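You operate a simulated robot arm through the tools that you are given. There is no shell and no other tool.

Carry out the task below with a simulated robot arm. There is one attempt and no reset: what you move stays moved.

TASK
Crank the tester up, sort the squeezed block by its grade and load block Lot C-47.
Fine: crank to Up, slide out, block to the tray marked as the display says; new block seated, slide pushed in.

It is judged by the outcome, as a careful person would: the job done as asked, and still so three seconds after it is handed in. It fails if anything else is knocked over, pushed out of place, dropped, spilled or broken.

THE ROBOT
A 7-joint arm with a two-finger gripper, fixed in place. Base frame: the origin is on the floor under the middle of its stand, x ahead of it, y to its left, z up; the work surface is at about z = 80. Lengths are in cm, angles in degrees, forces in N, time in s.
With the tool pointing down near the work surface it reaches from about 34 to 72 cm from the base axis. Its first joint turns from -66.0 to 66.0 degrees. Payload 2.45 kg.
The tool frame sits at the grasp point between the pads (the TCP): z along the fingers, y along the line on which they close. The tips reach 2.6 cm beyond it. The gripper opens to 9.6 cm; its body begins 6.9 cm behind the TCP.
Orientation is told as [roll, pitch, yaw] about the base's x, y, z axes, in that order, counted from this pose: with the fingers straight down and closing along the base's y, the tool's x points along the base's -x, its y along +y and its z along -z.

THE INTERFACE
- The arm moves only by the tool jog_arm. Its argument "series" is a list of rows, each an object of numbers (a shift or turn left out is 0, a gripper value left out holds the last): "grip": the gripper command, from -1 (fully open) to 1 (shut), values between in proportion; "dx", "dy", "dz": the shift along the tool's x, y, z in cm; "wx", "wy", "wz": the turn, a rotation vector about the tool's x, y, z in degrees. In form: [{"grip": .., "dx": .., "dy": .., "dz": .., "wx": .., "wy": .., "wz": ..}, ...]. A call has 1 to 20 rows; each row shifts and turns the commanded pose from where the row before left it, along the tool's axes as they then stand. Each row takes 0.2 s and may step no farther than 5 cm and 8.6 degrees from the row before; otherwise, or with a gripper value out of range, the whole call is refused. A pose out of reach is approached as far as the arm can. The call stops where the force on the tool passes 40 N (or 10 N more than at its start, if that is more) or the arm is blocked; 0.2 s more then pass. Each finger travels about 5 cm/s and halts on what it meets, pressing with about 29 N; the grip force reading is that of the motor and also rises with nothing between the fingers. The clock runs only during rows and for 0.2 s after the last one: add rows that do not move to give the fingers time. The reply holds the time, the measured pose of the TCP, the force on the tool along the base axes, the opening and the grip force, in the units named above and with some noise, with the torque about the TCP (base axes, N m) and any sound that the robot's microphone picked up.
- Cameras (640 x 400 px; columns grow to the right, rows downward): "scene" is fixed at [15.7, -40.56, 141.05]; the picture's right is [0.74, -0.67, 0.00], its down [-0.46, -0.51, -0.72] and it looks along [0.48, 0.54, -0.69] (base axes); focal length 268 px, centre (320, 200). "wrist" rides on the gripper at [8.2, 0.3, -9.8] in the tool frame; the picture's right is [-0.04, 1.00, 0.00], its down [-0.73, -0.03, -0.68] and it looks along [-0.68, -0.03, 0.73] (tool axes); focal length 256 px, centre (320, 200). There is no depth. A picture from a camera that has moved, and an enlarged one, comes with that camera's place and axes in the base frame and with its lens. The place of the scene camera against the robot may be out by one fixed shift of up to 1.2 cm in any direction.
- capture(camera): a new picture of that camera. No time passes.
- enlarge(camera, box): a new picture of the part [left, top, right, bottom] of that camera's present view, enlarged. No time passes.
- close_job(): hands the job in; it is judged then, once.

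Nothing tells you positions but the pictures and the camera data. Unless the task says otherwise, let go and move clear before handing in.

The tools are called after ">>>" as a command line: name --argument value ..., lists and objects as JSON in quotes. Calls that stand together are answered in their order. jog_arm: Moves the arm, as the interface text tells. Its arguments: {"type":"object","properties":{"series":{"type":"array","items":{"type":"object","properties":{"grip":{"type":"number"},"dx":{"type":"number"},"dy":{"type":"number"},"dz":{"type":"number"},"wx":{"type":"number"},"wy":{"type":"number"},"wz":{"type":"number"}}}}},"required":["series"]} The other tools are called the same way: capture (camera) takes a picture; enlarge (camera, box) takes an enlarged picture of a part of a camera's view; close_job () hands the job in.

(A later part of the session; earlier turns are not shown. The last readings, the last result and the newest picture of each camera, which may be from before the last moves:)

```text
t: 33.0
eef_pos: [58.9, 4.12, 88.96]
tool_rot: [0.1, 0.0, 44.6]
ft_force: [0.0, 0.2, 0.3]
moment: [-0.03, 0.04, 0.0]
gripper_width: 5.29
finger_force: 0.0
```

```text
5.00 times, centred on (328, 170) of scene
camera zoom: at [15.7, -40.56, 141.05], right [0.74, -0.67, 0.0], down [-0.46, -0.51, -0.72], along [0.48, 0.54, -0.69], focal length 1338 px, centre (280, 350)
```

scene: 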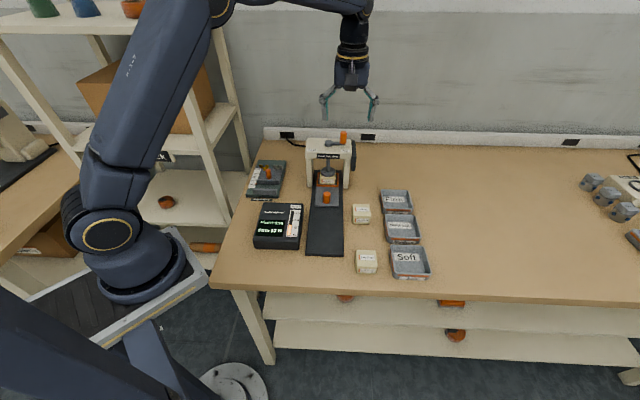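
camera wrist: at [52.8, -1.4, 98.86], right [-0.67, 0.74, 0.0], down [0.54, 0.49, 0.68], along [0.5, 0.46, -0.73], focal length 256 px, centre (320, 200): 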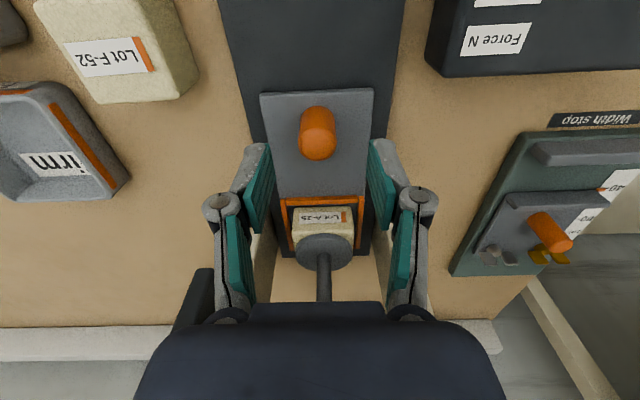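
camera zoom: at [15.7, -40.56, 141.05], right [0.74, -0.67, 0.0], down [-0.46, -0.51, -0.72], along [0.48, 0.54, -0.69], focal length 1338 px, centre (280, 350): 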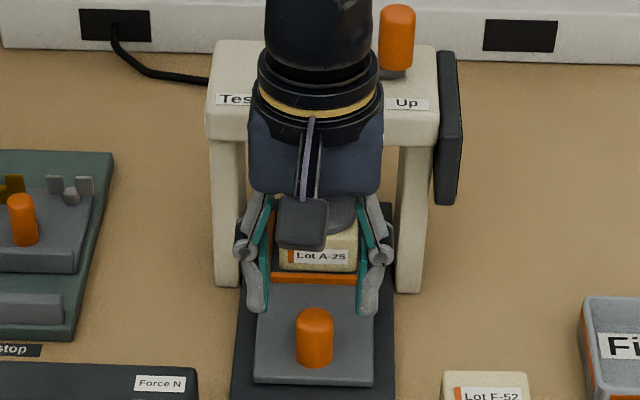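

>>> jog_arm --series '[{"dx": 0.2, "dy": -0.15, "dz": 1.8}, {"dz": 1.85}, {}, {"grip": 1}, {}, {}, {}, {}]'

>>> capture --camera "wrist"

>>> enlarge --camera "scene" --box '[280, 140, 376, 220]'

```text
t: 34.8
eef_pos: [58.82, 3.86, 85.38]
tool_rot: [0.0, 0.0, 44.6]
ft_force: [3.1, -2.3, -3.5]
moment: [0.05, -0.16, 0.0]
gripper_width: 2.31
finger_force: 45.2
```

```text
taken
camera wrist: at [52.74, -1.69, 95.13], right [-0.67, 0.74, 0.0], down [0.54, 0.49, 0.68], along [0.5, 0.46, -0.73], focal length 256 px, centre (320, 200)
```

wrist: 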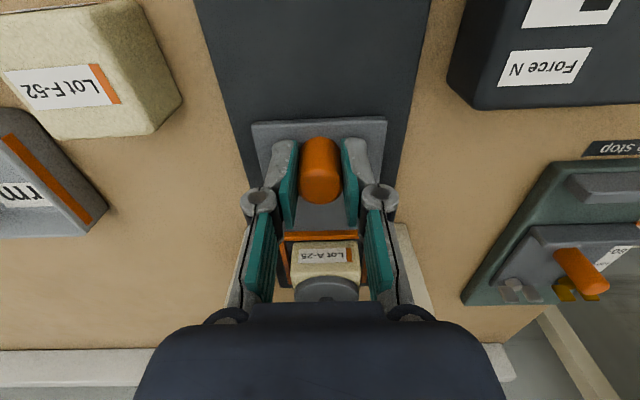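

```text
5.00 times, centred on (328, 180) of scene
camera zoom: at [15.71, -40.56, 141.04], right [0.74, -0.67, 0.0], down [-0.46, -0.51, -0.72], along [0.48, 0.54, -0.69], focal length 1338 px, centre (280, 300)
```

zoom: 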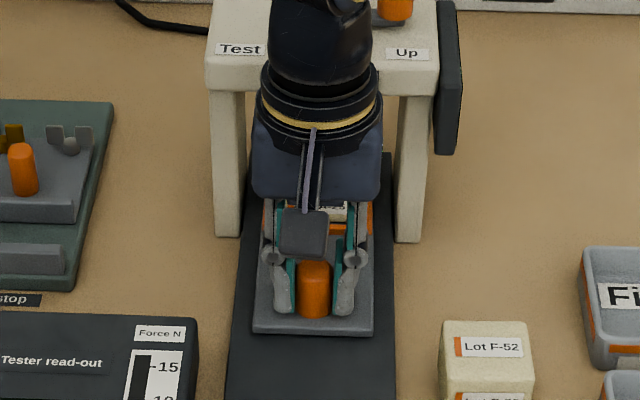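

Gripped the slide knob. Pulling the slide out gently along its track.

>>> jog_arm --series '[{"dx": 0.4}, {"dx": 0.6}, {"dx": 0.6}, {"dx": 0.6}, {"dx": 0.6}]'

>>> enlarge --camera "scene" --box '[280, 140, 376, 220]'

```text
t: 35.4
eef_pos: [58.65, 3.57, 85.39]
tool_rot: [-0.2, -0.7, 44.8]
ft_force: [4.0, -0.4, -9.3]
moment: [0.44, -0.67, 0.09]
gripper_width: 2.33
finger_force: 44.8
stopped in row 3: the force on the tool passed its limit at 42 N (the readings are from after the stop); the commanded pose is now the measured one
```

```text
5.00 times, centred on (328, 180) of scene
camera zoom: at [15.72, -40.56, 141.04], right [0.74, -0.67, 0.0], down [-0.46, -0.51, -0.72], along [0.48, 0.54, -0.69], focal length 1338 px, centre (280, 300)
```

zoom: 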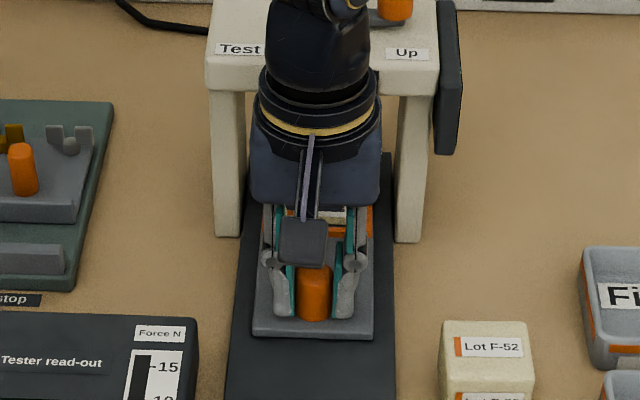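

The slide moved only a few millimetres before the force rose. I'll look at whether the plunger or something else is holding it.

>>> enlarge --camera "wrist" --box '[240, 200, 400, 310]'

>>> enlarge --camera "scene" --box '[300, 160, 356, 215]'

>>> capture --camera "scene"

```text
3.64 times, centred on (320, 255) of wrist
camera zoom: at [52.35, -2.03, 95.05], right [-0.68, 0.74, 0.0], down [0.53, 0.49, 0.69], along [0.51, 0.46, -0.72], focal length 931 px, centre (320, 0)
```

zoom: 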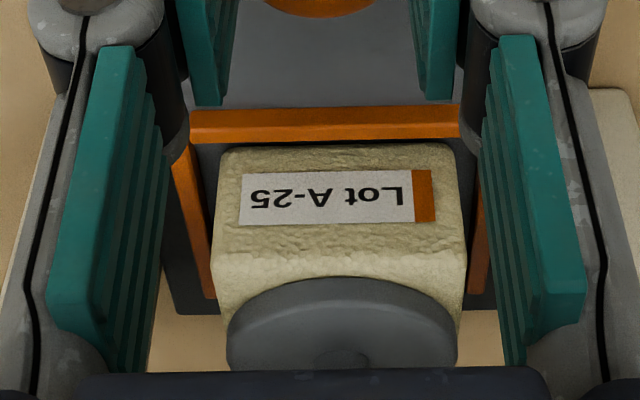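

```text
7.27 times, centred on (328, 188) of scene
camera zoom: at [15.72, -40.56, 141.04], right [0.74, -0.67, 0.0], down [-0.46, -0.51, -0.72], along [0.48, 0.54, -0.69], focal length 1946 px, centre (262, 291)
```

zoom: 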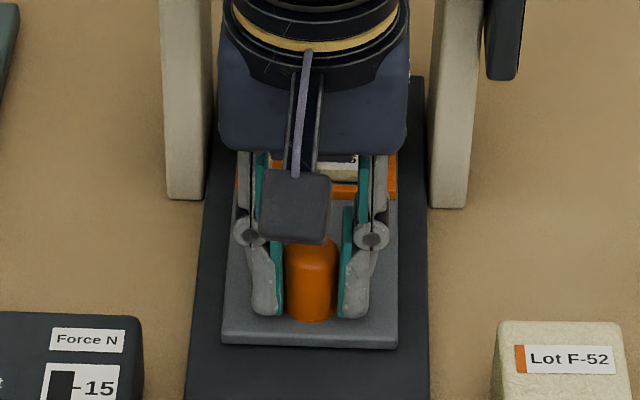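

```text
taken
```

scene: 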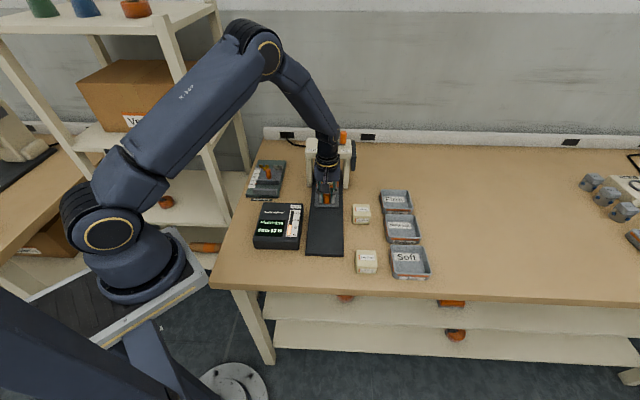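

The plunger seems clear of the block. I may simply have pulled too fast for a stiff slide, so I'll pull more slowly.

>>> jog_arm --series '[{}, {"dx": 0.1}, {"dx": 0.1}, {"dx": 0.1}, {"dx": 0.1}, {"dx": 0.1}, {}]'

>>> enlarge --camera "wrist" --box '[240, 200, 400, 310]'

>>> enlarge --camera "scene" --box '[280, 140, 376, 220]'

```text
t: 37.0
eef_pos: [58.03, 2.96, 85.3]
tool_rot: [-0.2, -0.4, 44.8]
ft_force: [3.6, -3.9, -13.0]
moment: [0.82, -1.07, 0.05]
gripper_width: 2.33
finger_force: 44.6
```

```text
3.64 times, centred on (320, 255) of wrist
camera zoom: at [51.85, -2.53, 95.11], right [-0.67, 0.74, 0.0], down [0.54, 0.49, 0.69], along [0.51, 0.46, -0.73], focal length 931 px, centre (320, 0)
```

zoom: 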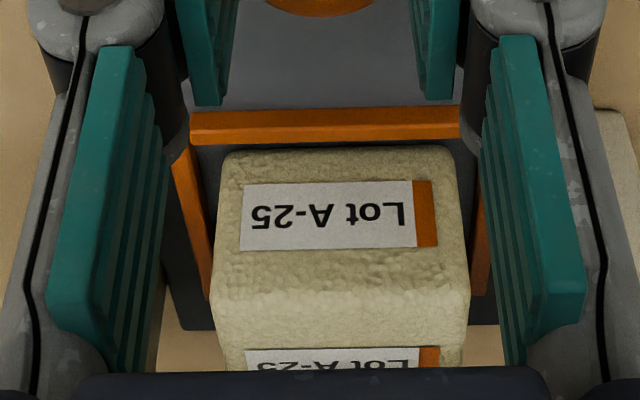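

```text
5.00 times, centred on (328, 180) of scene
camera zoom: at [15.72, -40.58, 141.04], right [0.74, -0.67, 0.0], down [-0.46, -0.51, -0.72], along [0.48, 0.54, -0.69], focal length 1338 px, centre (280, 300)
```

zoom: 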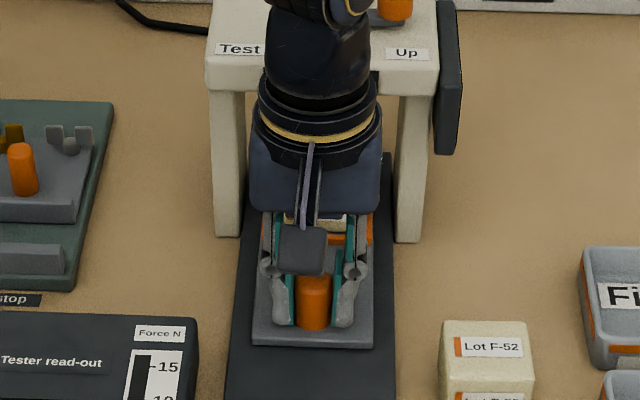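

>>> capture --camera "wrist"

>>> enlarge --camera "scene" --box '[303, 125, 359, 195]'

>>> enlarge --camera "scene" --box '[250, 195, 314, 255]'

```text
taken
camera wrist: at [51.85, -2.53, 95.11], right [-0.67, 0.74, 0.0], down [0.54, 0.49, 0.69], along [0.51, 0.46, -0.73], focal length 256 px, centre (320, 200)
```

wrist: 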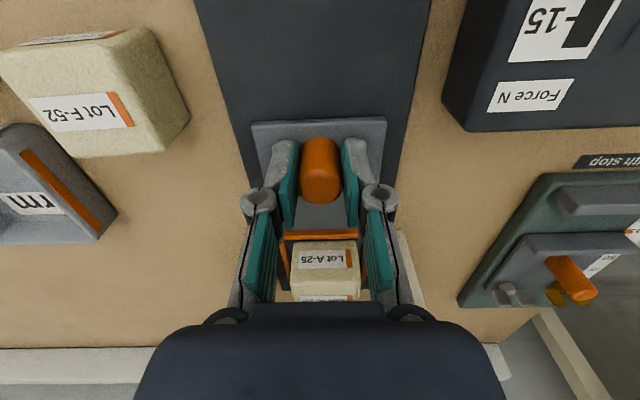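

```text
5.71 times, centred on (331, 160) of scene
camera zoom: at [15.72, -40.58, 141.04], right [0.74, -0.67, 0.0], down [-0.46, -0.51, -0.72], along [0.48, 0.54, -0.69], focal length 1529 px, centre (257, 429)
```

zoom: 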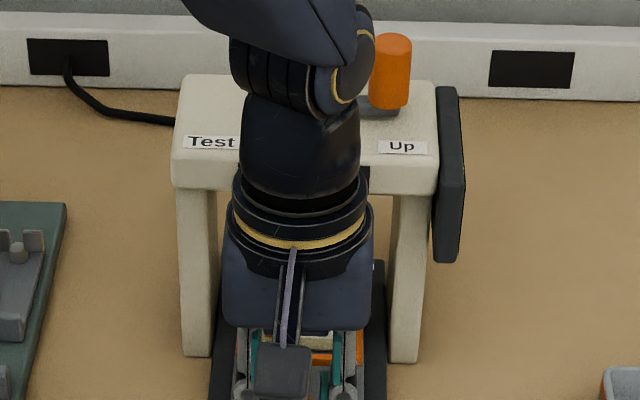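

```text
6.67 times, centred on (282, 225) of scene
camera zoom: at [15.72, -40.58, 141.04], right [0.74, -0.67, 0.0], down [-0.46, -0.51, -0.72], along [0.48, 0.54, -0.69], focal length 1783 px, centre (573, 33)
```

zoom: 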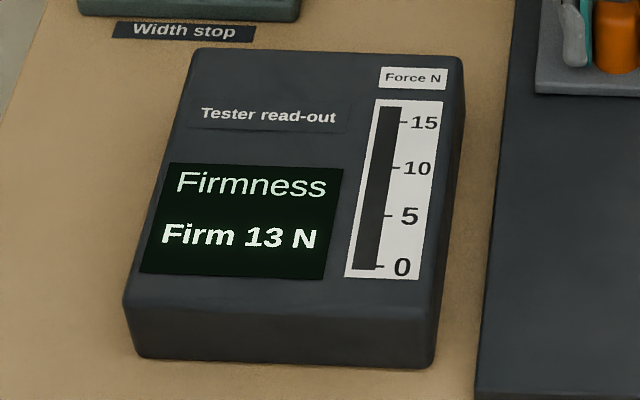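

The block has sprung to full height and the plunger now sits clear above it; the slide moves with little force. Continuing to pull slowly.

>>> jog_arm --series '[{"dx": 0.15}, {"dx": 0.2}, {"dx": 0.25}, {"dx": 0.3}, {"dx": 0.3}, {"dx": 0.3}, {"dx": 0.3}, {"dx": 0.3}, {"dx": 0.3}, {"dx": 0.3}]'

>>> capture --camera "wrist"

>>> enlarge --camera "scene" --box '[270, 110, 398, 220]'

```text
t: 39.2
eef_pos: [56.42, 1.17, 85.4]
tool_rot: [-0.2, -0.8, 44.8]
ft_force: [8.0, -7.4, -2.1]
moment: [0.03, -0.44, -0.13]
gripper_width: 2.32
finger_force: 45.0
```

```text
taken
camera wrist: at [50.06, -4.31, 95.06], right [-0.68, 0.74, -0.01], down [0.53, 0.49, 0.69], along [0.51, 0.46, -0.72], focal length 256 px, centre (320, 200)
```

wrist: 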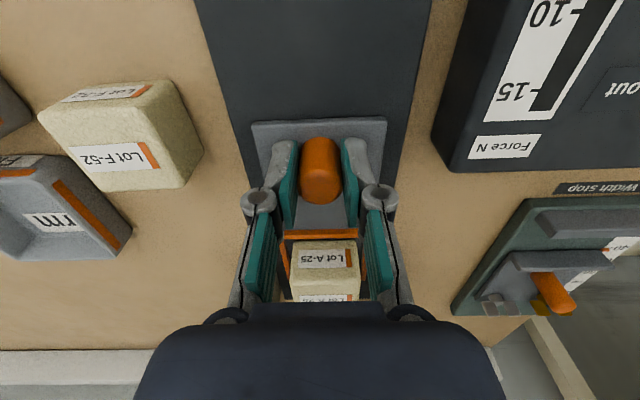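

```text
3.64 times, centred on (334, 165) of scene
camera zoom: at [15.72, -40.58, 141.04], right [0.74, -0.67, 0.0], down [-0.46, -0.51, -0.72], along [0.48, 0.54, -0.69], focal length 973 px, centre (269, 327)
```

zoom: 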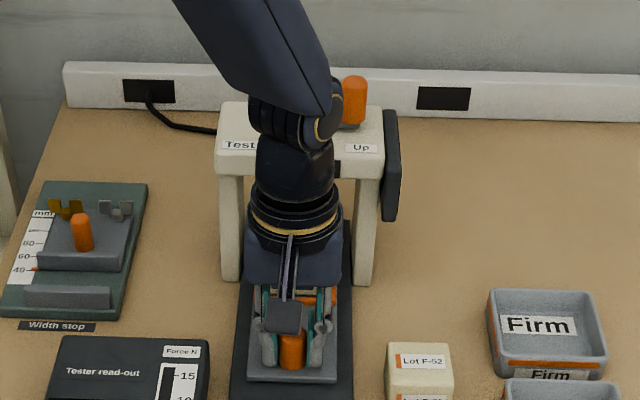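

>>> jog_arm --series '[{"dx": 0.3, "dy": -0.1}, {"dx": 0.4, "dy": -0.01}, {"dx": 0.5, "dy": -0.01}, {"dx": 0.5, "dy": -0.01}, {"dx": 0.5, "dy": -0.01}, {"dx": 0.5, "dy": -0.01}, {"dx": 0.5, "dy": -0.01}, {"dx": 0.5, "dy": -0.01}]'

>>> enlarge --camera "scene" --box '[270, 110, 398, 220]'

```text
t: 41.0
eef_pos: [53.72, -1.43, 85.28]
tool_rot: [-0.2, -0.7, 44.8]
ft_force: [-8.4, 9.0, 21.0]
moment: [-0.04, 0.58, -0.04]
gripper_width: 2.32
finger_force: 45.3
```

```text
3.64 times, centred on (334, 165) of scene
camera zoom: at [15.65, -40.54, 141.06], right [0.74, -0.67, 0.0], down [-0.46, -0.51, -0.72], along [0.48, 0.54, -0.69], focal length 973 px, centre (269, 327)
```

zoom: 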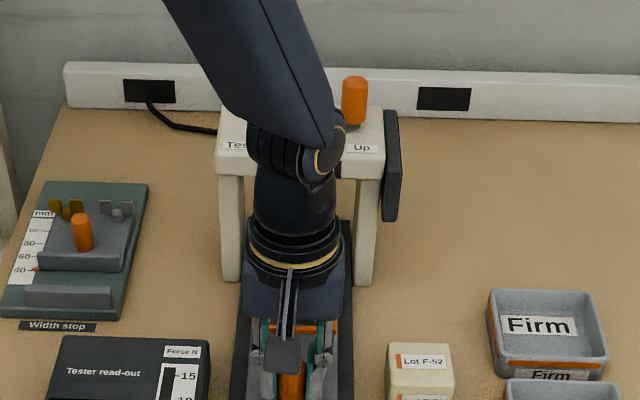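

>>> jog_arm --series '[{"dx": 0.3, "dy": 0.06, "dz": -0.08}, {"dx": 0.5, "dy": -0.005}, {"dx": 0.5, "dy": -0.005}, {"dx": 0.5, "dy": -0.005}, {"dx": 0.5, "dy": -0.005}, {"dx": 0.5, "dy": -0.005}, {"dx": 0.5, "dy": -0.005}]'

>>> enlarge --camera "scene" --box '[270, 120, 398, 240]'

```text
t: 42.6
eef_pos: [51.44, -3.85, 85.31]
tool_rot: [-0.2, -0.8, 44.8]
ft_force: [-13.2, 13.9, 27.5]
moment: [0.67, 0.01, 0.09]
gripper_width: 2.32
finger_force: 44.7
```

```text
3.33 times, centred on (334, 180) of scene
camera zoom: at [15.62, -40.52, 141.07], right [0.74, -0.67, 0.0], down [-0.46, -0.51, -0.72], along [0.48, 0.54, -0.69], focal length 892 px, centre (273, 267)
```

zoom: 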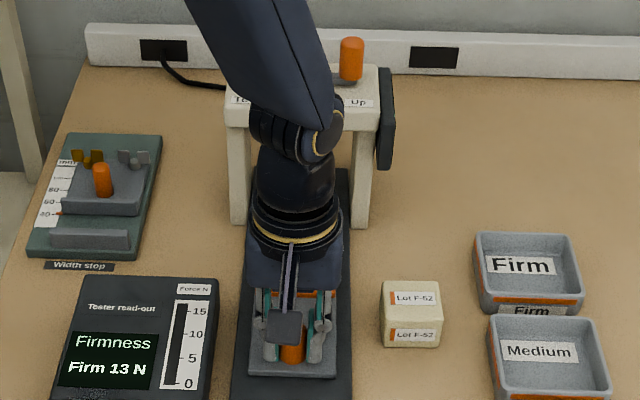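

>>> jog_arm --series '[{"dy": 0.12, "dz": -0.12}, {"dx": 0.4, "dy": 0.01, "dz": -0.02}, {"dx": 0.5}, {"dx": 0.5}, {"dx": 0.5}, {}]'

>>> enlarge --camera "scene" --box '[270, 120, 398, 240]'

>>> capture --camera "wrist"

```text
t: 44.0
eef_pos: [49.99, -5.16, 85.3]
tool_rot: [-0.2, -0.8, 44.8]
ft_force: [-0.3, -0.4, -14.4]
moment: [-0.2, 0.16, -0.05]
gripper_width: 2.33
finger_force: 45.3
```

```text
3.33 times, centred on (334, 180) of scene
camera zoom: at [15.72, -40.56, 141.04], right [0.74, -0.67, 0.0], down [-0.46, -0.51, -0.72], along [0.48, 0.54, -0.69], focal length 892 px, centre (273, 267)
```

zoom: 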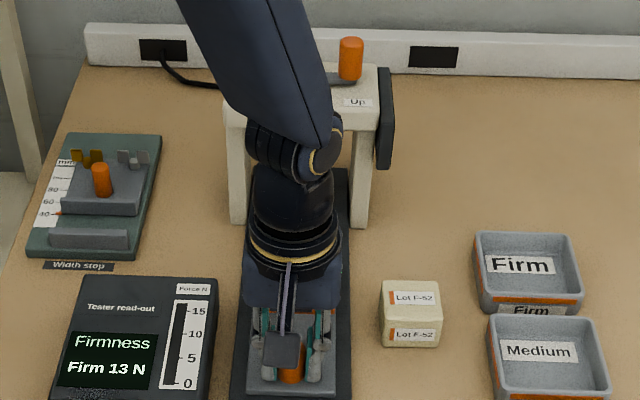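

```text
taken
camera wrist: at [43.71, -10.68, 95.08], right [-0.68, 0.74, 0.0], down [0.53, 0.49, 0.69], along [0.51, 0.46, -0.73], focal length 256 px, centre (320, 200)
```

wrist: 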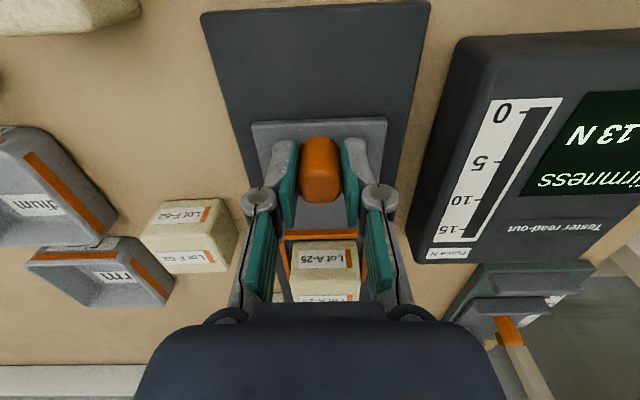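

>>> jog_arm --series '[{"dx": 0.3, "dz": 0.05}, {"dx": 0.4}, {"dx": 0.4}, {"dx": 0.4}, {"dx": 0.4}, {"dx": 0.4}, {"dx": 0.4}]'

>>> enlarge --camera "scene" --box '[270, 150, 398, 260]'

>>> capture --camera "wrist"

```text
t: 45.4
eef_pos: [48.99, -6.25, 85.35]
tool_rot: [-0.5, -1.4, 45.0]
ft_force: [6.6, 2.0, -9.8]
moment: [0.03, -0.16, 0.06]
gripper_width: 2.33
finger_force: 44.9
stopped in row 6: the force on the tool passed its limit at 40 N (the readings are from after the stop); the commanded pose is now the measured one
```

```text
3.64 times, centred on (334, 205) of scene
camera zoom: at [15.73, -40.56, 141.04], right [0.74, -0.67, 0.0], down [-0.46, -0.51, -0.72], along [0.48, 0.54, -0.69], focal length 973 px, centre (269, 182)
```

zoom: 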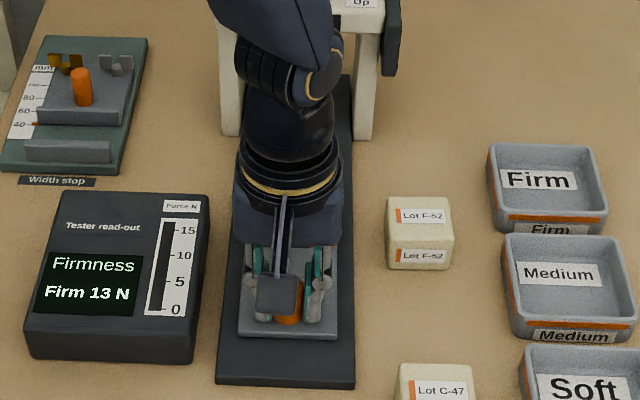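

```text
taken
camera wrist: at [42.55, -11.82, 95.04], right [-0.68, 0.73, -0.01], down [0.52, 0.49, 0.7], along [0.52, 0.47, -0.72], focal length 256 px, centre (320, 200)
```

wrist: 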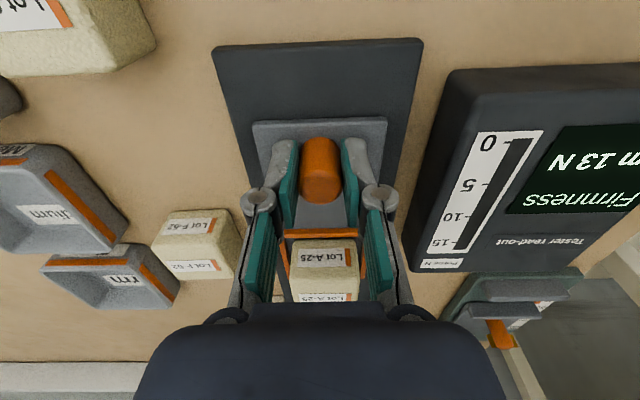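

The slide has reached its end stop after about 14 cm. I'll release the knob with a small opening, lift, and straighten the tool.

>>> jog_arm --series '[{"grip": -0.1}, {}, {}, {"dz": -2}, {"dz": -2, "wx": -1.34, "wy": 0.64}, {"dz": -3}, {"dz": -3}, {}]'

>>> capture --camera "wrist"

>>> capture --camera "scene"

```text
t: 47.2
eef_pos: [48.71, -6.56, 95.4]
tool_rot: [0.9, -0.7, 45.0]
ft_force: [-0.6, -0.2, -0.7]
moment: [0.02, 0.0, 0.02]
gripper_width: 5.28
finger_force: 0.0
```

```text
taken
camera wrist: at [42.6, -12.18, 105.11], right [-0.68, 0.73, 0.02], down [0.54, 0.48, 0.69], along [0.5, 0.47, -0.73], focal length 256 px, centre (320, 200)
```

wrist: 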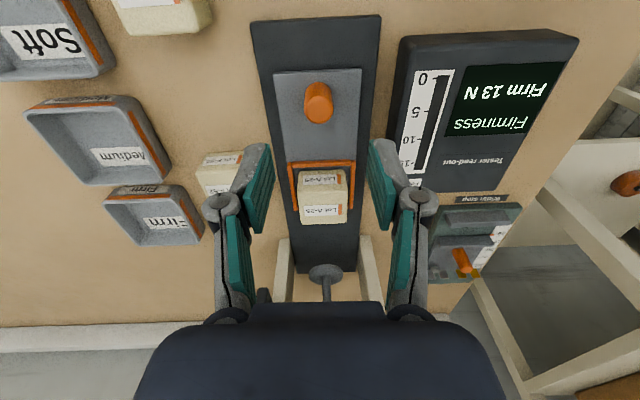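

```text
taken
```

scene: 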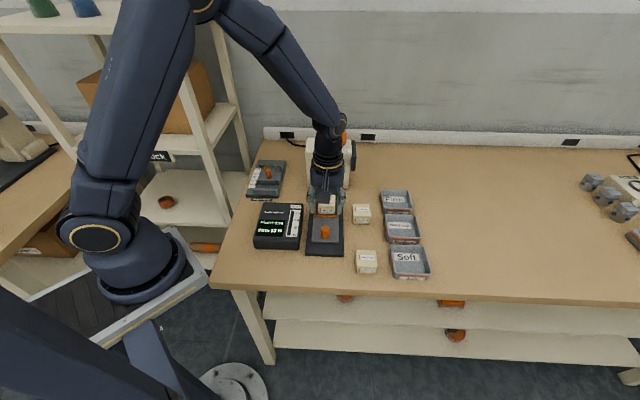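

>>> jog_arm --series '[{"wx": 0.9, "wy": 0.7}, {}]'

>>> enlarge --camera "wrist" --box '[250, 60, 400, 290]'

>>> enlarge --camera "wrist" --box '[100, 150, 250, 260]'

```text
t: 47.8
eef_pos: [48.69, -6.58, 95.41]
tool_rot: [0.0, 0.2, 45.0]
ft_force: [0.1, -0.2, 0.1]
moment: [0.02, -0.03, -0.04]
gripper_width: 5.27
finger_force: 0.1
```

```text
1.74 times, centred on (325, 175) of wrist
camera zoom: at [42.57, -11.98, 105.22], right [-0.68, 0.73, 0.0], down [0.54, 0.5, 0.68], along [0.5, 0.46, -0.73], focal length 445 px, centre (311, 244)
```

zoom: 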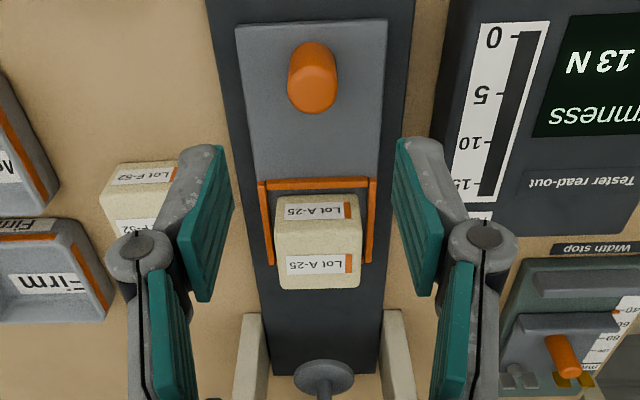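

```text
3.64 times, centred on (175, 205) of wrist
camera zoom: at [42.57, -11.98, 105.22], right [-0.68, 0.73, 0.0], down [0.54, 0.5, 0.68], along [0.5, 0.46, -0.73], focal length 931 px, centre (847, 182)
```

zoom: 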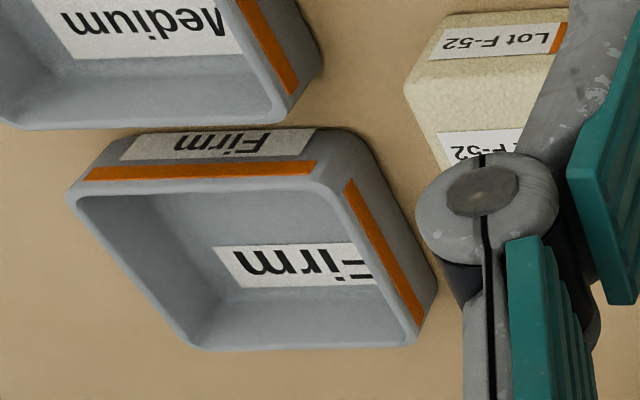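

>>> enlarge --camera "wrist" --box '[275, 150, 371, 230]'

>>> enlarge --camera "scene" --box '[295, 190, 375, 260]'

```text
5.00 times, centred on (323, 190) of wrist
camera zoom: at [42.57, -11.98, 105.22], right [-0.68, 0.73, 0.0], down [0.54, 0.5, 0.68], along [0.5, 0.46, -0.73], focal length 1280 px, centre (305, 250)
```

zoom: 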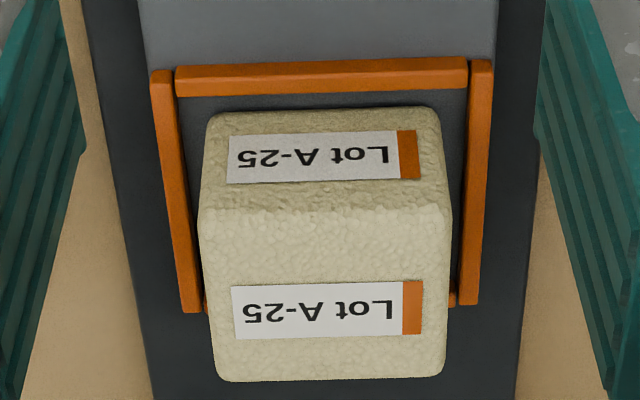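

```text
5.71 times, centred on (335, 225) of scene
camera zoom: at [15.7, -40.56, 141.05], right [0.74, -0.67, 0.0], down [-0.46, -0.51, -0.72], along [0.48, 0.54, -0.69], focal length 1529 px, centre (234, 57)
```

zoom: 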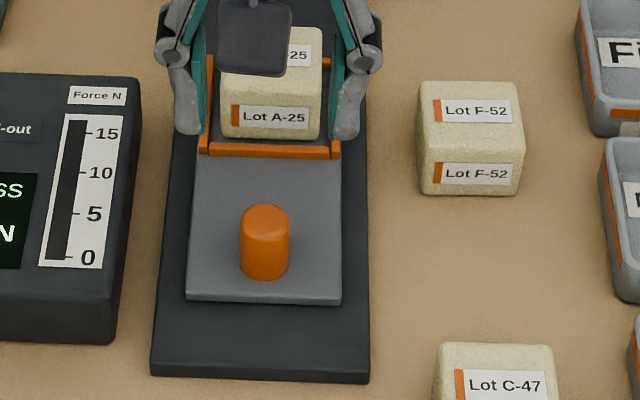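

Block A-25 stands at about (56.95, 1.93) in the slid-out pocket, top near z≈85.4, with low orange rails around it. I'll hover over it with the fingers about 7.6 cm apart, then descend to grip its upper part.

>>> jog_arm --series '[{"grip": -0.58, "dx": -3.95, "dy": 0.06}, {"dx": -3.95, "dy": 0.06}, {"dx": -3.95, "dy": 0.06}, {"dz": 2}, {"dz": 2}, {}, {}]'

>>> capture --camera "wrist"

>>> enlarge --camera "scene" --box '[280, 140, 408, 260]'

```text
t: 49.4
eef_pos: [57.23, 1.97, 91.34]
tool_rot: [0.2, 0.0, 44.9]
ft_force: [-0.1, -0.1, -0.1]
moment: [-0.02, 0.03, 0.0]
gripper_width: 7.59
finger_force: 0.1
```

```text
taken
camera wrist: at [51.02, -3.38, 101.18], right [-0.68, 0.73, 0.0], down [0.54, 0.5, 0.68], along [0.5, 0.46, -0.73], focal length 256 px, centre (320, 200)
```

wrist: 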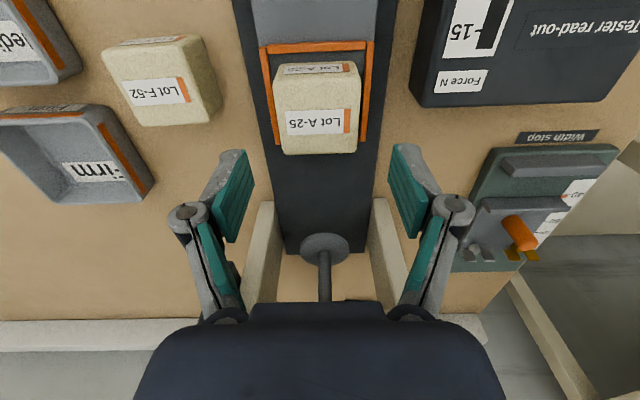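

```text
3.33 times, centred on (344, 200) of scene
camera zoom: at [15.7, -40.56, 141.05], right [0.74, -0.67, 0.0], down [-0.46, -0.51, -0.72], along [0.48, 0.54, -0.69], focal length 892 px, centre (240, 200)
```

zoom: 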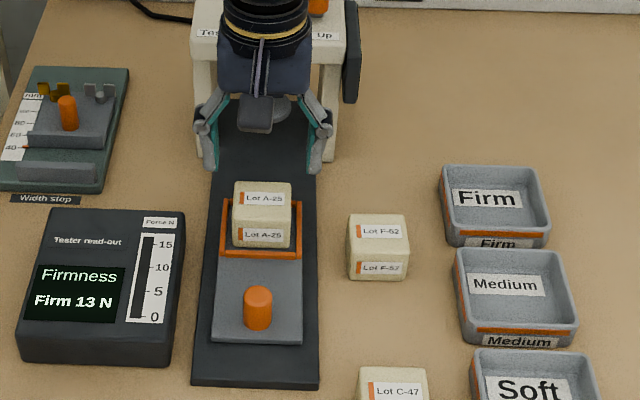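

>>> jog_arm --series '[{"dx": 0.45, "dy": -0.27, "dz": 1.8}, {"dz": 1.8}, {"dz": 1.6}, {}]'

>>> capture --camera "wrist"

>>> enlarge --camera "scene" --box '[290, 170, 370, 240]'

```text
t: 50.4
eef_pos: [56.86, 1.53, 86.03]
tool_rot: [0.0, 0.0, 45.0]
ft_force: [0.4, 0.4, 0.3]
moment: [0.0, 0.0, 0.02]
gripper_width: 7.59
finger_force: 0.0
```

```text
taken
camera wrist: at [50.8, -3.97, 95.97], right [-0.68, 0.73, 0.0], down [0.54, 0.5, 0.68], along [0.5, 0.46, -0.73], focal length 256 px, centre (320, 200)
```

wrist: 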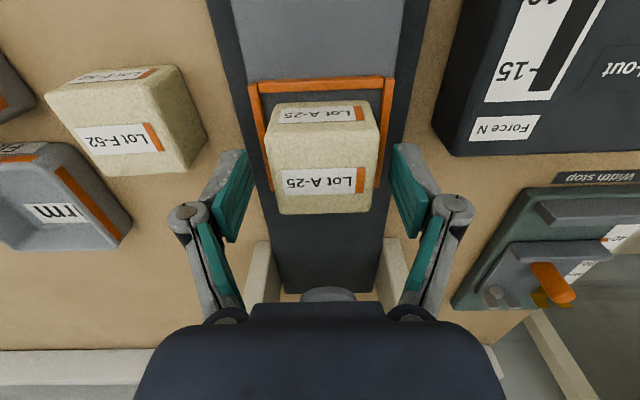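

```text
5.71 times, centred on (330, 205) of scene
camera zoom: at [15.7, -40.56, 141.05], right [0.74, -0.67, 0.0], down [-0.46, -0.51, -0.72], along [0.48, 0.54, -0.69], focal length 1529 px, centre (263, 171)
```

zoom: 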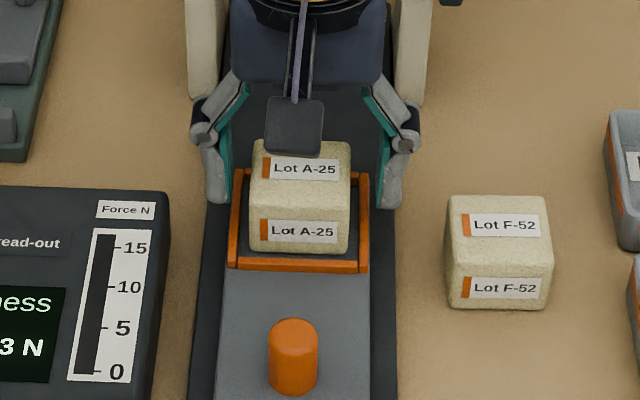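

>>> jog_arm --series '[{"dy": 0.22, "dx": 0.2}, {}, {"grip": 1}, {}, {}, {}, {}]'

>>> capture --camera "wrist"

>>> enlarge --camera "scene" --box '[290, 170, 370, 240]'

```text
t: 52.0
eef_pos: [56.64, 1.52, 86.25]
tool_rot: [-0.1, 0.0, 45.0]
ft_force: [-0.2, 0.8, 4.8]
moment: [-0.05, -0.02, 0.0]
gripper_width: 5.01
finger_force: 29.2
```

```text
taken
camera wrist: at [50.53, -3.89, 96.03], right [-0.68, 0.73, 0.0], down [0.54, 0.5, 0.68], along [0.5, 0.46, -0.73], focal length 256 px, centre (320, 200)
```

wrist: 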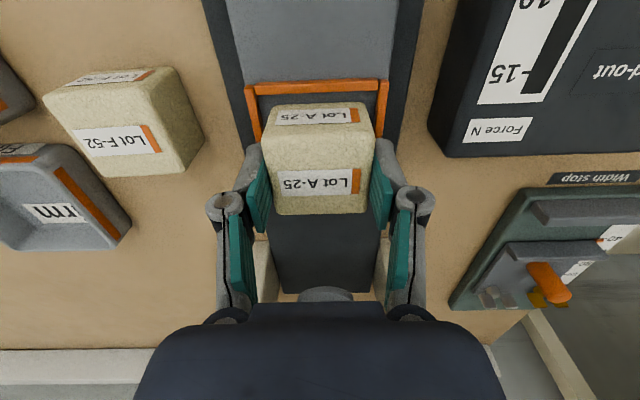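

```text
5.71 times, centred on (330, 205) of scene
camera zoom: at [15.69, -40.56, 141.05], right [0.74, -0.67, 0.0], down [-0.46, -0.51, -0.72], along [0.48, 0.54, -0.69], focal length 1529 px, centre (263, 171)
```

zoom: 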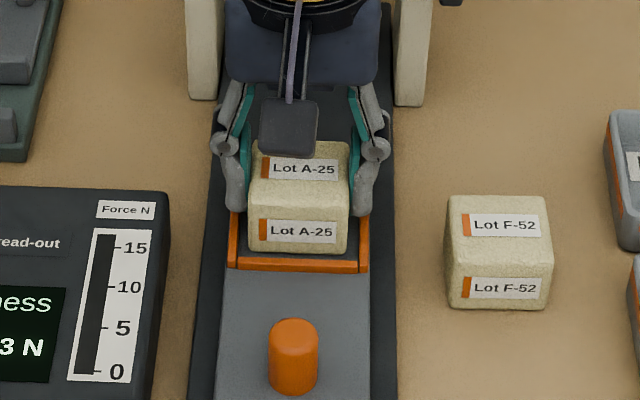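

>>> jog_arm --series '[{"dz": -1}, {"dz": -2}, {"dz": -3}, {"dz": -3}, {"dz": -3}, {}]'

>>> capture --camera "wrist"

>>> capture --camera "scene"

```text
t: 53.4
eef_pos: [56.71, 1.51, 98.42]
tool_rot: [0.0, 0.0, 45.0]
ft_force: [0.7, -0.5, -0.8]
moment: [0.02, -0.04, -0.01]
gripper_width: 5.04
finger_force: 29.2
```

```text
taken
camera wrist: at [50.58, -4.01, 108.2], right [-0.68, 0.74, 0.0], down [0.54, 0.5, 0.68], along [0.5, 0.46, -0.73], focal length 256 px, centre (320, 200)
```

wrist: 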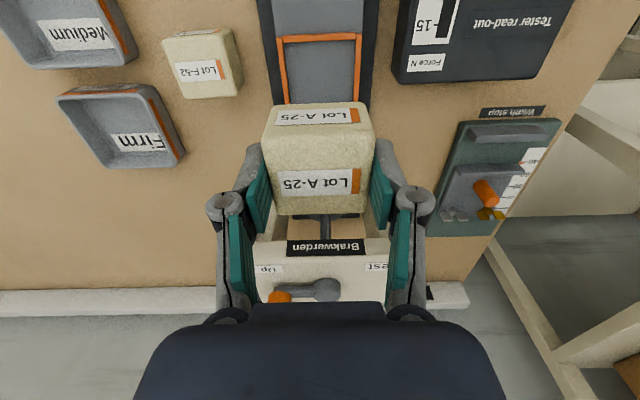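

```text
taken
```

scene: 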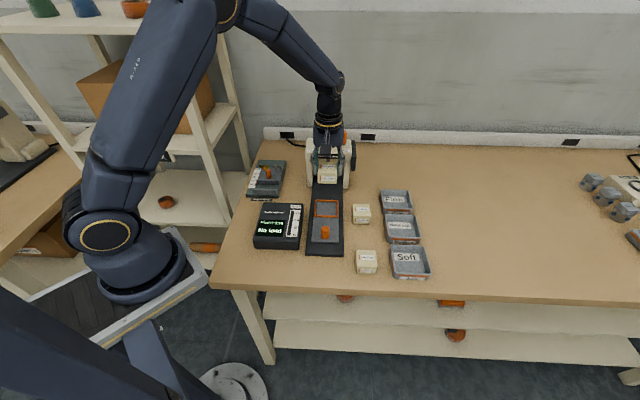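

>>> enlarge --camera "scene" --box '[250, 195, 314, 255]'

>>> enlarge --camera "wrist" --box '[40, 60, 200, 180]'

>>> enlarge --camera "scene" --box '[370, 180, 434, 240]'

```text
6.67 times, centred on (282, 225) of scene
camera zoom: at [15.7, -40.56, 141.05], right [0.74, -0.67, 0.0], down [-0.46, -0.51, -0.72], along [0.48, 0.54, -0.69], focal length 1783 px, centre (573, 33)
```

zoom: 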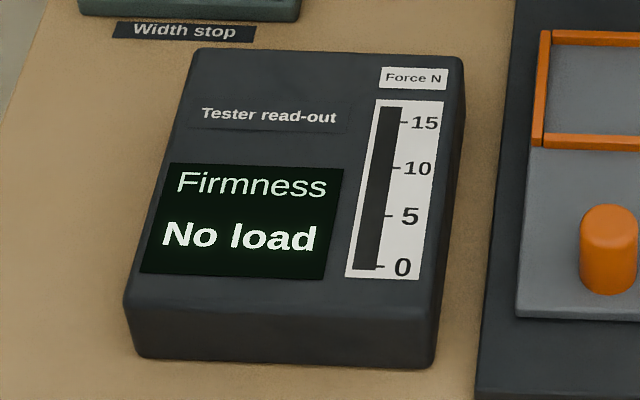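

```text
3.33 times, centred on (120, 120) of wrist
camera zoom: at [50.58, -4.01, 108.2], right [-0.68, 0.74, 0.0], down [0.54, 0.5, 0.68], along [0.5, 0.46, -0.73], focal length 853 px, centre (987, 467)
```

zoom: 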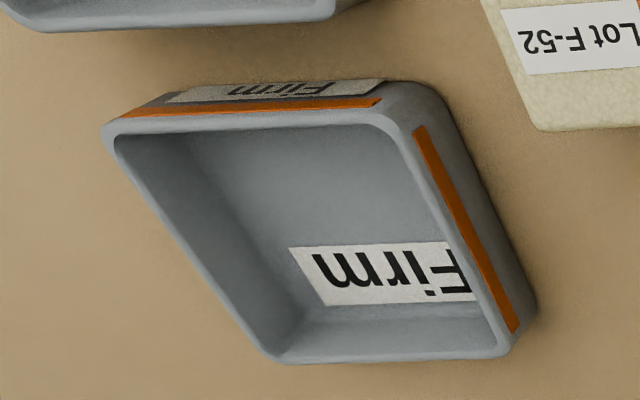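

```text
6.67 times, centred on (402, 210) of scene
camera zoom: at [15.7, -40.56, 141.05], right [0.74, -0.67, 0.0], down [-0.46, -0.51, -0.72], along [0.48, 0.54, -0.69], focal length 1783 px, centre (-227, 133)
```

zoom: 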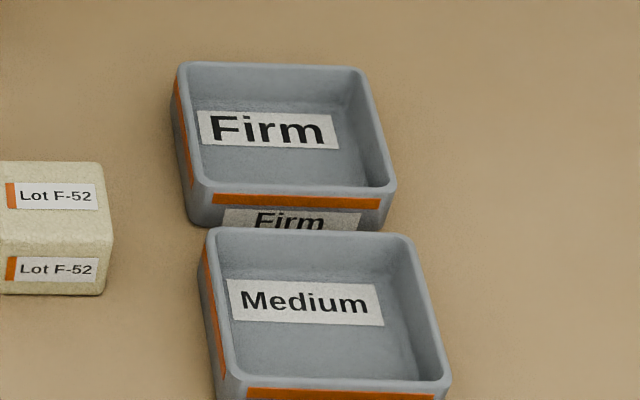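

Display now reads "No load", and the A-25 block is held firmly. The Firm tray centre is about (75.2, −10.9), near the edge of reach, so I'll carry the block there with the wrist turned to −45° and a small outward tilt.

>>> jog_arm --series '[{"dy": -3, "dz": -0.5}, {"dy": -3, "dz": -0.5}, {"dy": -3}, {"dy": -3}, {"wz": 7.5}, {"wz": 7.5}, {"wz": 7.5}, {"wz": 7.5}, {"wz": 7.5}, {"wz": 7.5}, {"wz": 7.5}, {"wz": 7.5}, {"wz": 7.5}, {"wz": 7.5}, {"wz": 7.5}, {"wz": 7.5}, {}]'

>>> capture --camera "wrist"

>>> capture --camera "scene"

```text
t: 57.0
eef_pos: [65.0, -6.88, 99.08]
tool_rot: [0.0, 0.0, -45.1]
ft_force: [0.1, 0.7, 0.8]
moment: [-0.04, -0.02, -0.02]
gripper_width: 5.04
finger_force: 29.0
```

```text
taken
camera wrist: at [59.39, -0.84, 109.06], right [0.74, 0.68, 0.0], down [0.5, -0.54, 0.68], along [0.46, -0.5, -0.73], focal length 256 px, centre (320, 200)
```

wrist: 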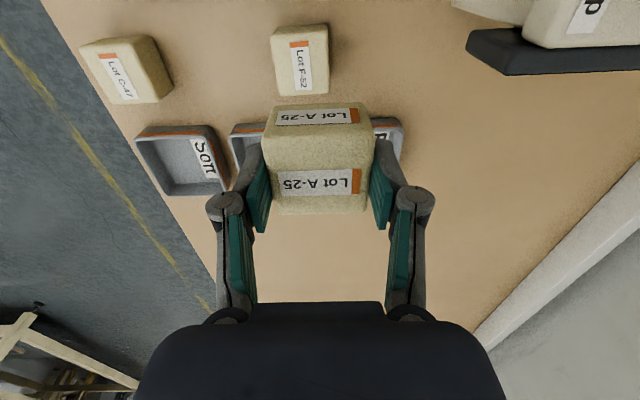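

```text
taken
```

scene: 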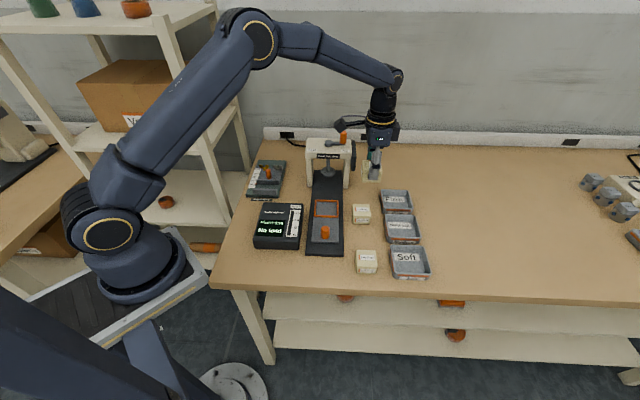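

>>> jog_arm --series '[{"wy": -5}, {"wy": -5}, {"wy": -5}, {"dx": -1.607, "dy": 0.97, "dz": 1.983}, {"dx": -1.607, "dy": 0.97, "dz": 1.983}, {"dx": -1.607, "dy": 0.97, "dz": 1.983}, {"dx": -1.607, "dy": 0.97, "dz": 1.983}, {}, {}]'

>>> capture --camera "wrist"

>>> enlarge --camera "scene" --box '[340, 130, 450, 230]'

```text
t: 59.0
eef_pos: [73.64, -9.97, 93.13]
tool_rot: [-0.1, -15.0, -45.1]
ft_force: [0.2, 0.7, 0.6]
moment: [-0.01, -0.01, 0.01]
gripper_width: 5.04
finger_force: 29.1
```

```text
taken
camera wrist: at [66.47, -2.32, 100.54], right [0.73, 0.68, 0.01], down [0.36, -0.4, 0.85], along [0.58, -0.62, -0.53], focal length 256 px, centre (320, 200)
```

wrist: 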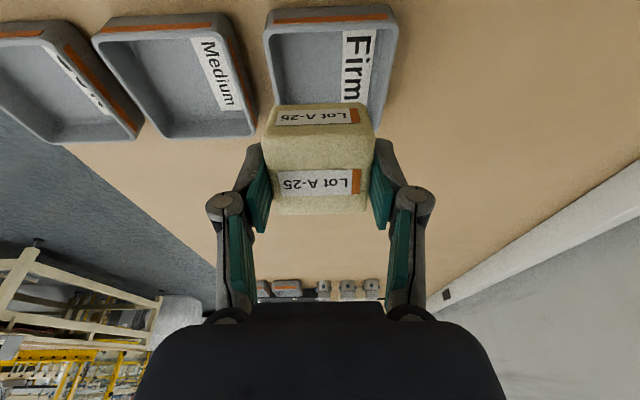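

```text
4.00 times, centred on (395, 180) of scene
camera zoom: at [15.7, -40.56, 141.05], right [0.74, -0.67, 0.0], down [-0.46, -0.51, -0.72], along [0.48, 0.54, -0.69], focal length 1070 px, centre (20, 280)
```

zoom: 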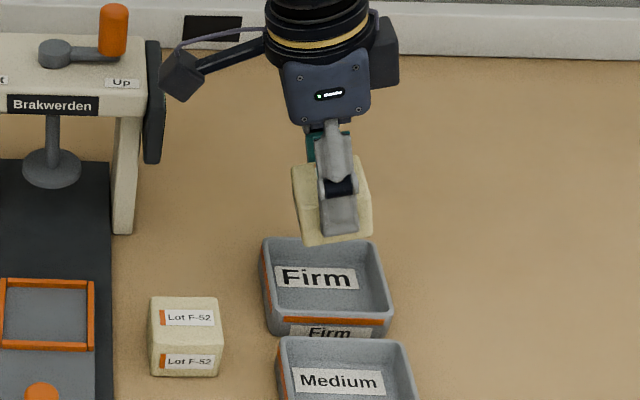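

>>> enlarge --camera "wrist" --box '[240, 0, 420, 130]'

```text
3.08 times, centred on (330, 65) of wrist
camera zoom: at [66.47, -2.32, 100.54], right [0.73, 0.68, 0.01], down [0.36, -0.4, 0.85], along [0.58, -0.62, -0.53], focal length 788 px, centre (289, 615)
```

zoom: 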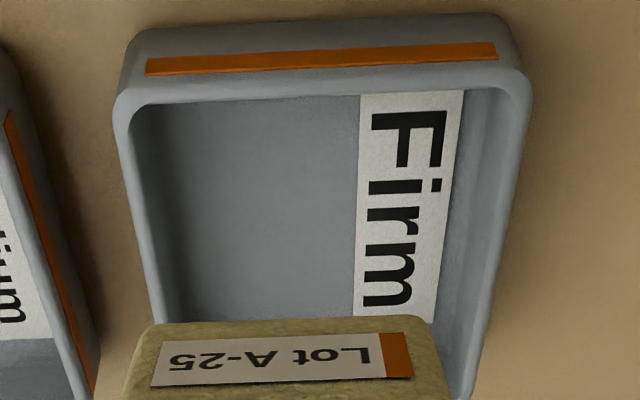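

I'm over the near half of the Firm tray with a 15° tilt. Lowering now, with a small shift toward the tray centre.

>>> jog_arm --series '[{"dx": 0.345, "dy": 0.2, "dz": 1.77}, {"dx": 0.345, "dy": 0.2, "dz": 1.77}, {"dx": 0.345, "dy": 0.2, "dz": 1.77}, {}, {}]'

>>> capture --camera "wrist"

>>> enlarge --camera "scene" --box '[350, 150, 440, 230]'

```text
t: 60.2
eef_pos: [74.42, -9.7, 87.67]
tool_rot: [0.1, -14.9, -44.9]
ft_force: [0.2, 0.1, 0.1]
moment: [-0.01, 0.0, -0.03]
gripper_width: 5.04
finger_force: 28.9
```

```text
taken
camera wrist: at [67.12, -2.13, 95.12], right [0.73, 0.68, 0.01], down [0.36, -0.4, 0.85], along [0.58, -0.62, -0.53], focal length 256 px, centre (320, 200)
```

wrist: 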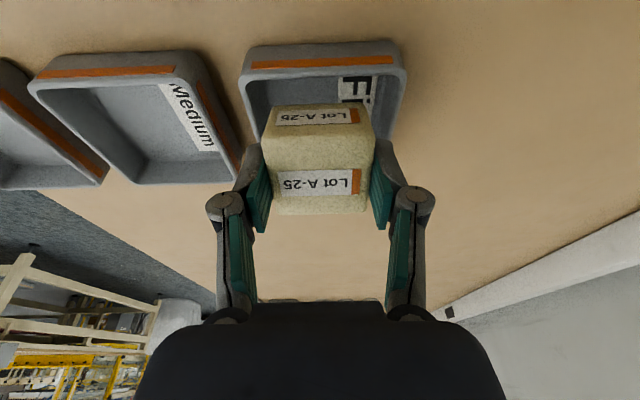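

```text
5.00 times, centred on (395, 190) of scene
camera zoom: at [15.7, -40.56, 141.05], right [0.74, -0.67, 0.0], down [-0.46, -0.51, -0.72], along [0.48, 0.54, -0.69], focal length 1338 px, centre (-55, 250)
```

zoom: 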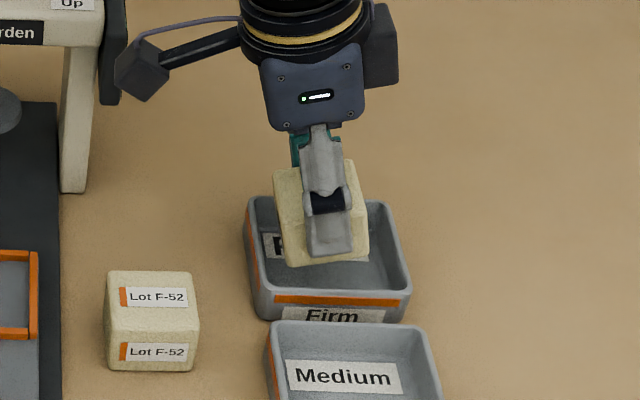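

>>> jog_arm --series '[{"dx": 0.2, "dz": 0.75}, {"dx": 0.2, "dz": 0.75}, {}, {}]'

>>> capture --camera "wrist"

>>> enlarge --camera "scene" --box '[350, 150, 440, 230]'

```text
t: 61.2
eef_pos: [74.38, -9.76, 86.24]
tool_rot: [-0.1, -15.0, -45.1]
ft_force: [-0.3, 0.1, 0.3]
moment: [0.01, -0.03, 0.0]
gripper_width: 5.06
finger_force: 29.7
```

```text
taken
camera wrist: at [67.09, -2.19, 93.68], right [0.73, 0.68, 0.01], down [0.36, -0.4, 0.85], along [0.58, -0.62, -0.53], focal length 256 px, centre (320, 200)
```

wrist: 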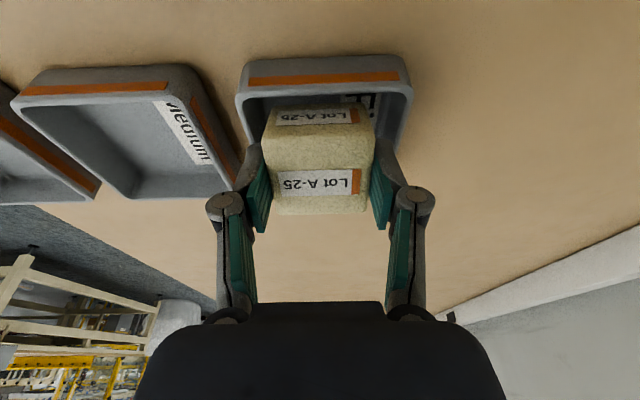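

```text
5.00 times, centred on (395, 190) of scene
camera zoom: at [15.7, -40.56, 141.05], right [0.74, -0.67, 0.0], down [-0.46, -0.51, -0.72], along [0.48, 0.54, -0.69], focal length 1338 px, centre (-55, 250)
```

zoom: 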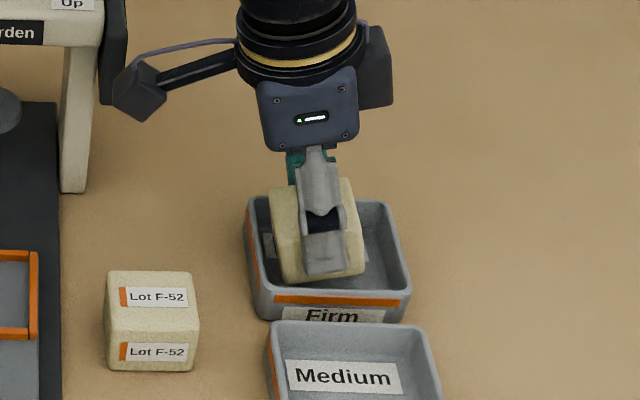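

>>> jog_arm --series '[{"dx": 0.065, "dz": 0.24}, {"dx": 0.065, "dz": 0.24}, {}, {}]'

>>> enlarge --camera "scene" --box '[360, 165, 424, 225]'

```text
t: 62.2
eef_pos: [74.47, -9.74, 85.78]
tool_rot: [-0.1, -15.0, -45.0]
ft_force: [-0.1, 0.3, 0.0]
moment: [-0.01, -0.01, -0.04]
gripper_width: 5.04
finger_force: 28.6
```

```text
6.67 times, centred on (392, 195) of scene
camera zoom: at [15.7, -40.56, 141.05], right [0.74, -0.67, 0.0], down [-0.46, -0.51, -0.72], along [0.48, 0.54, -0.69], focal length 1783 px, centre (-160, 233)
```

zoom: 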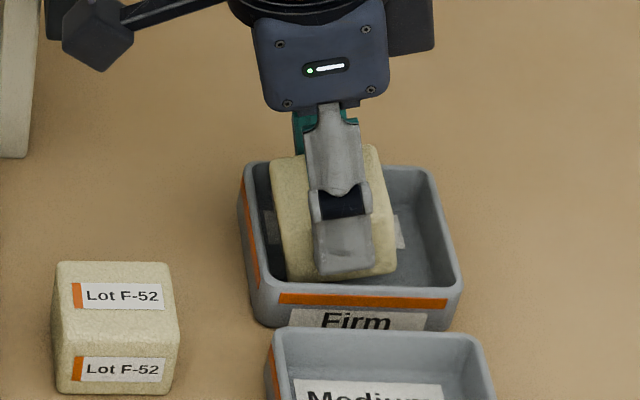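

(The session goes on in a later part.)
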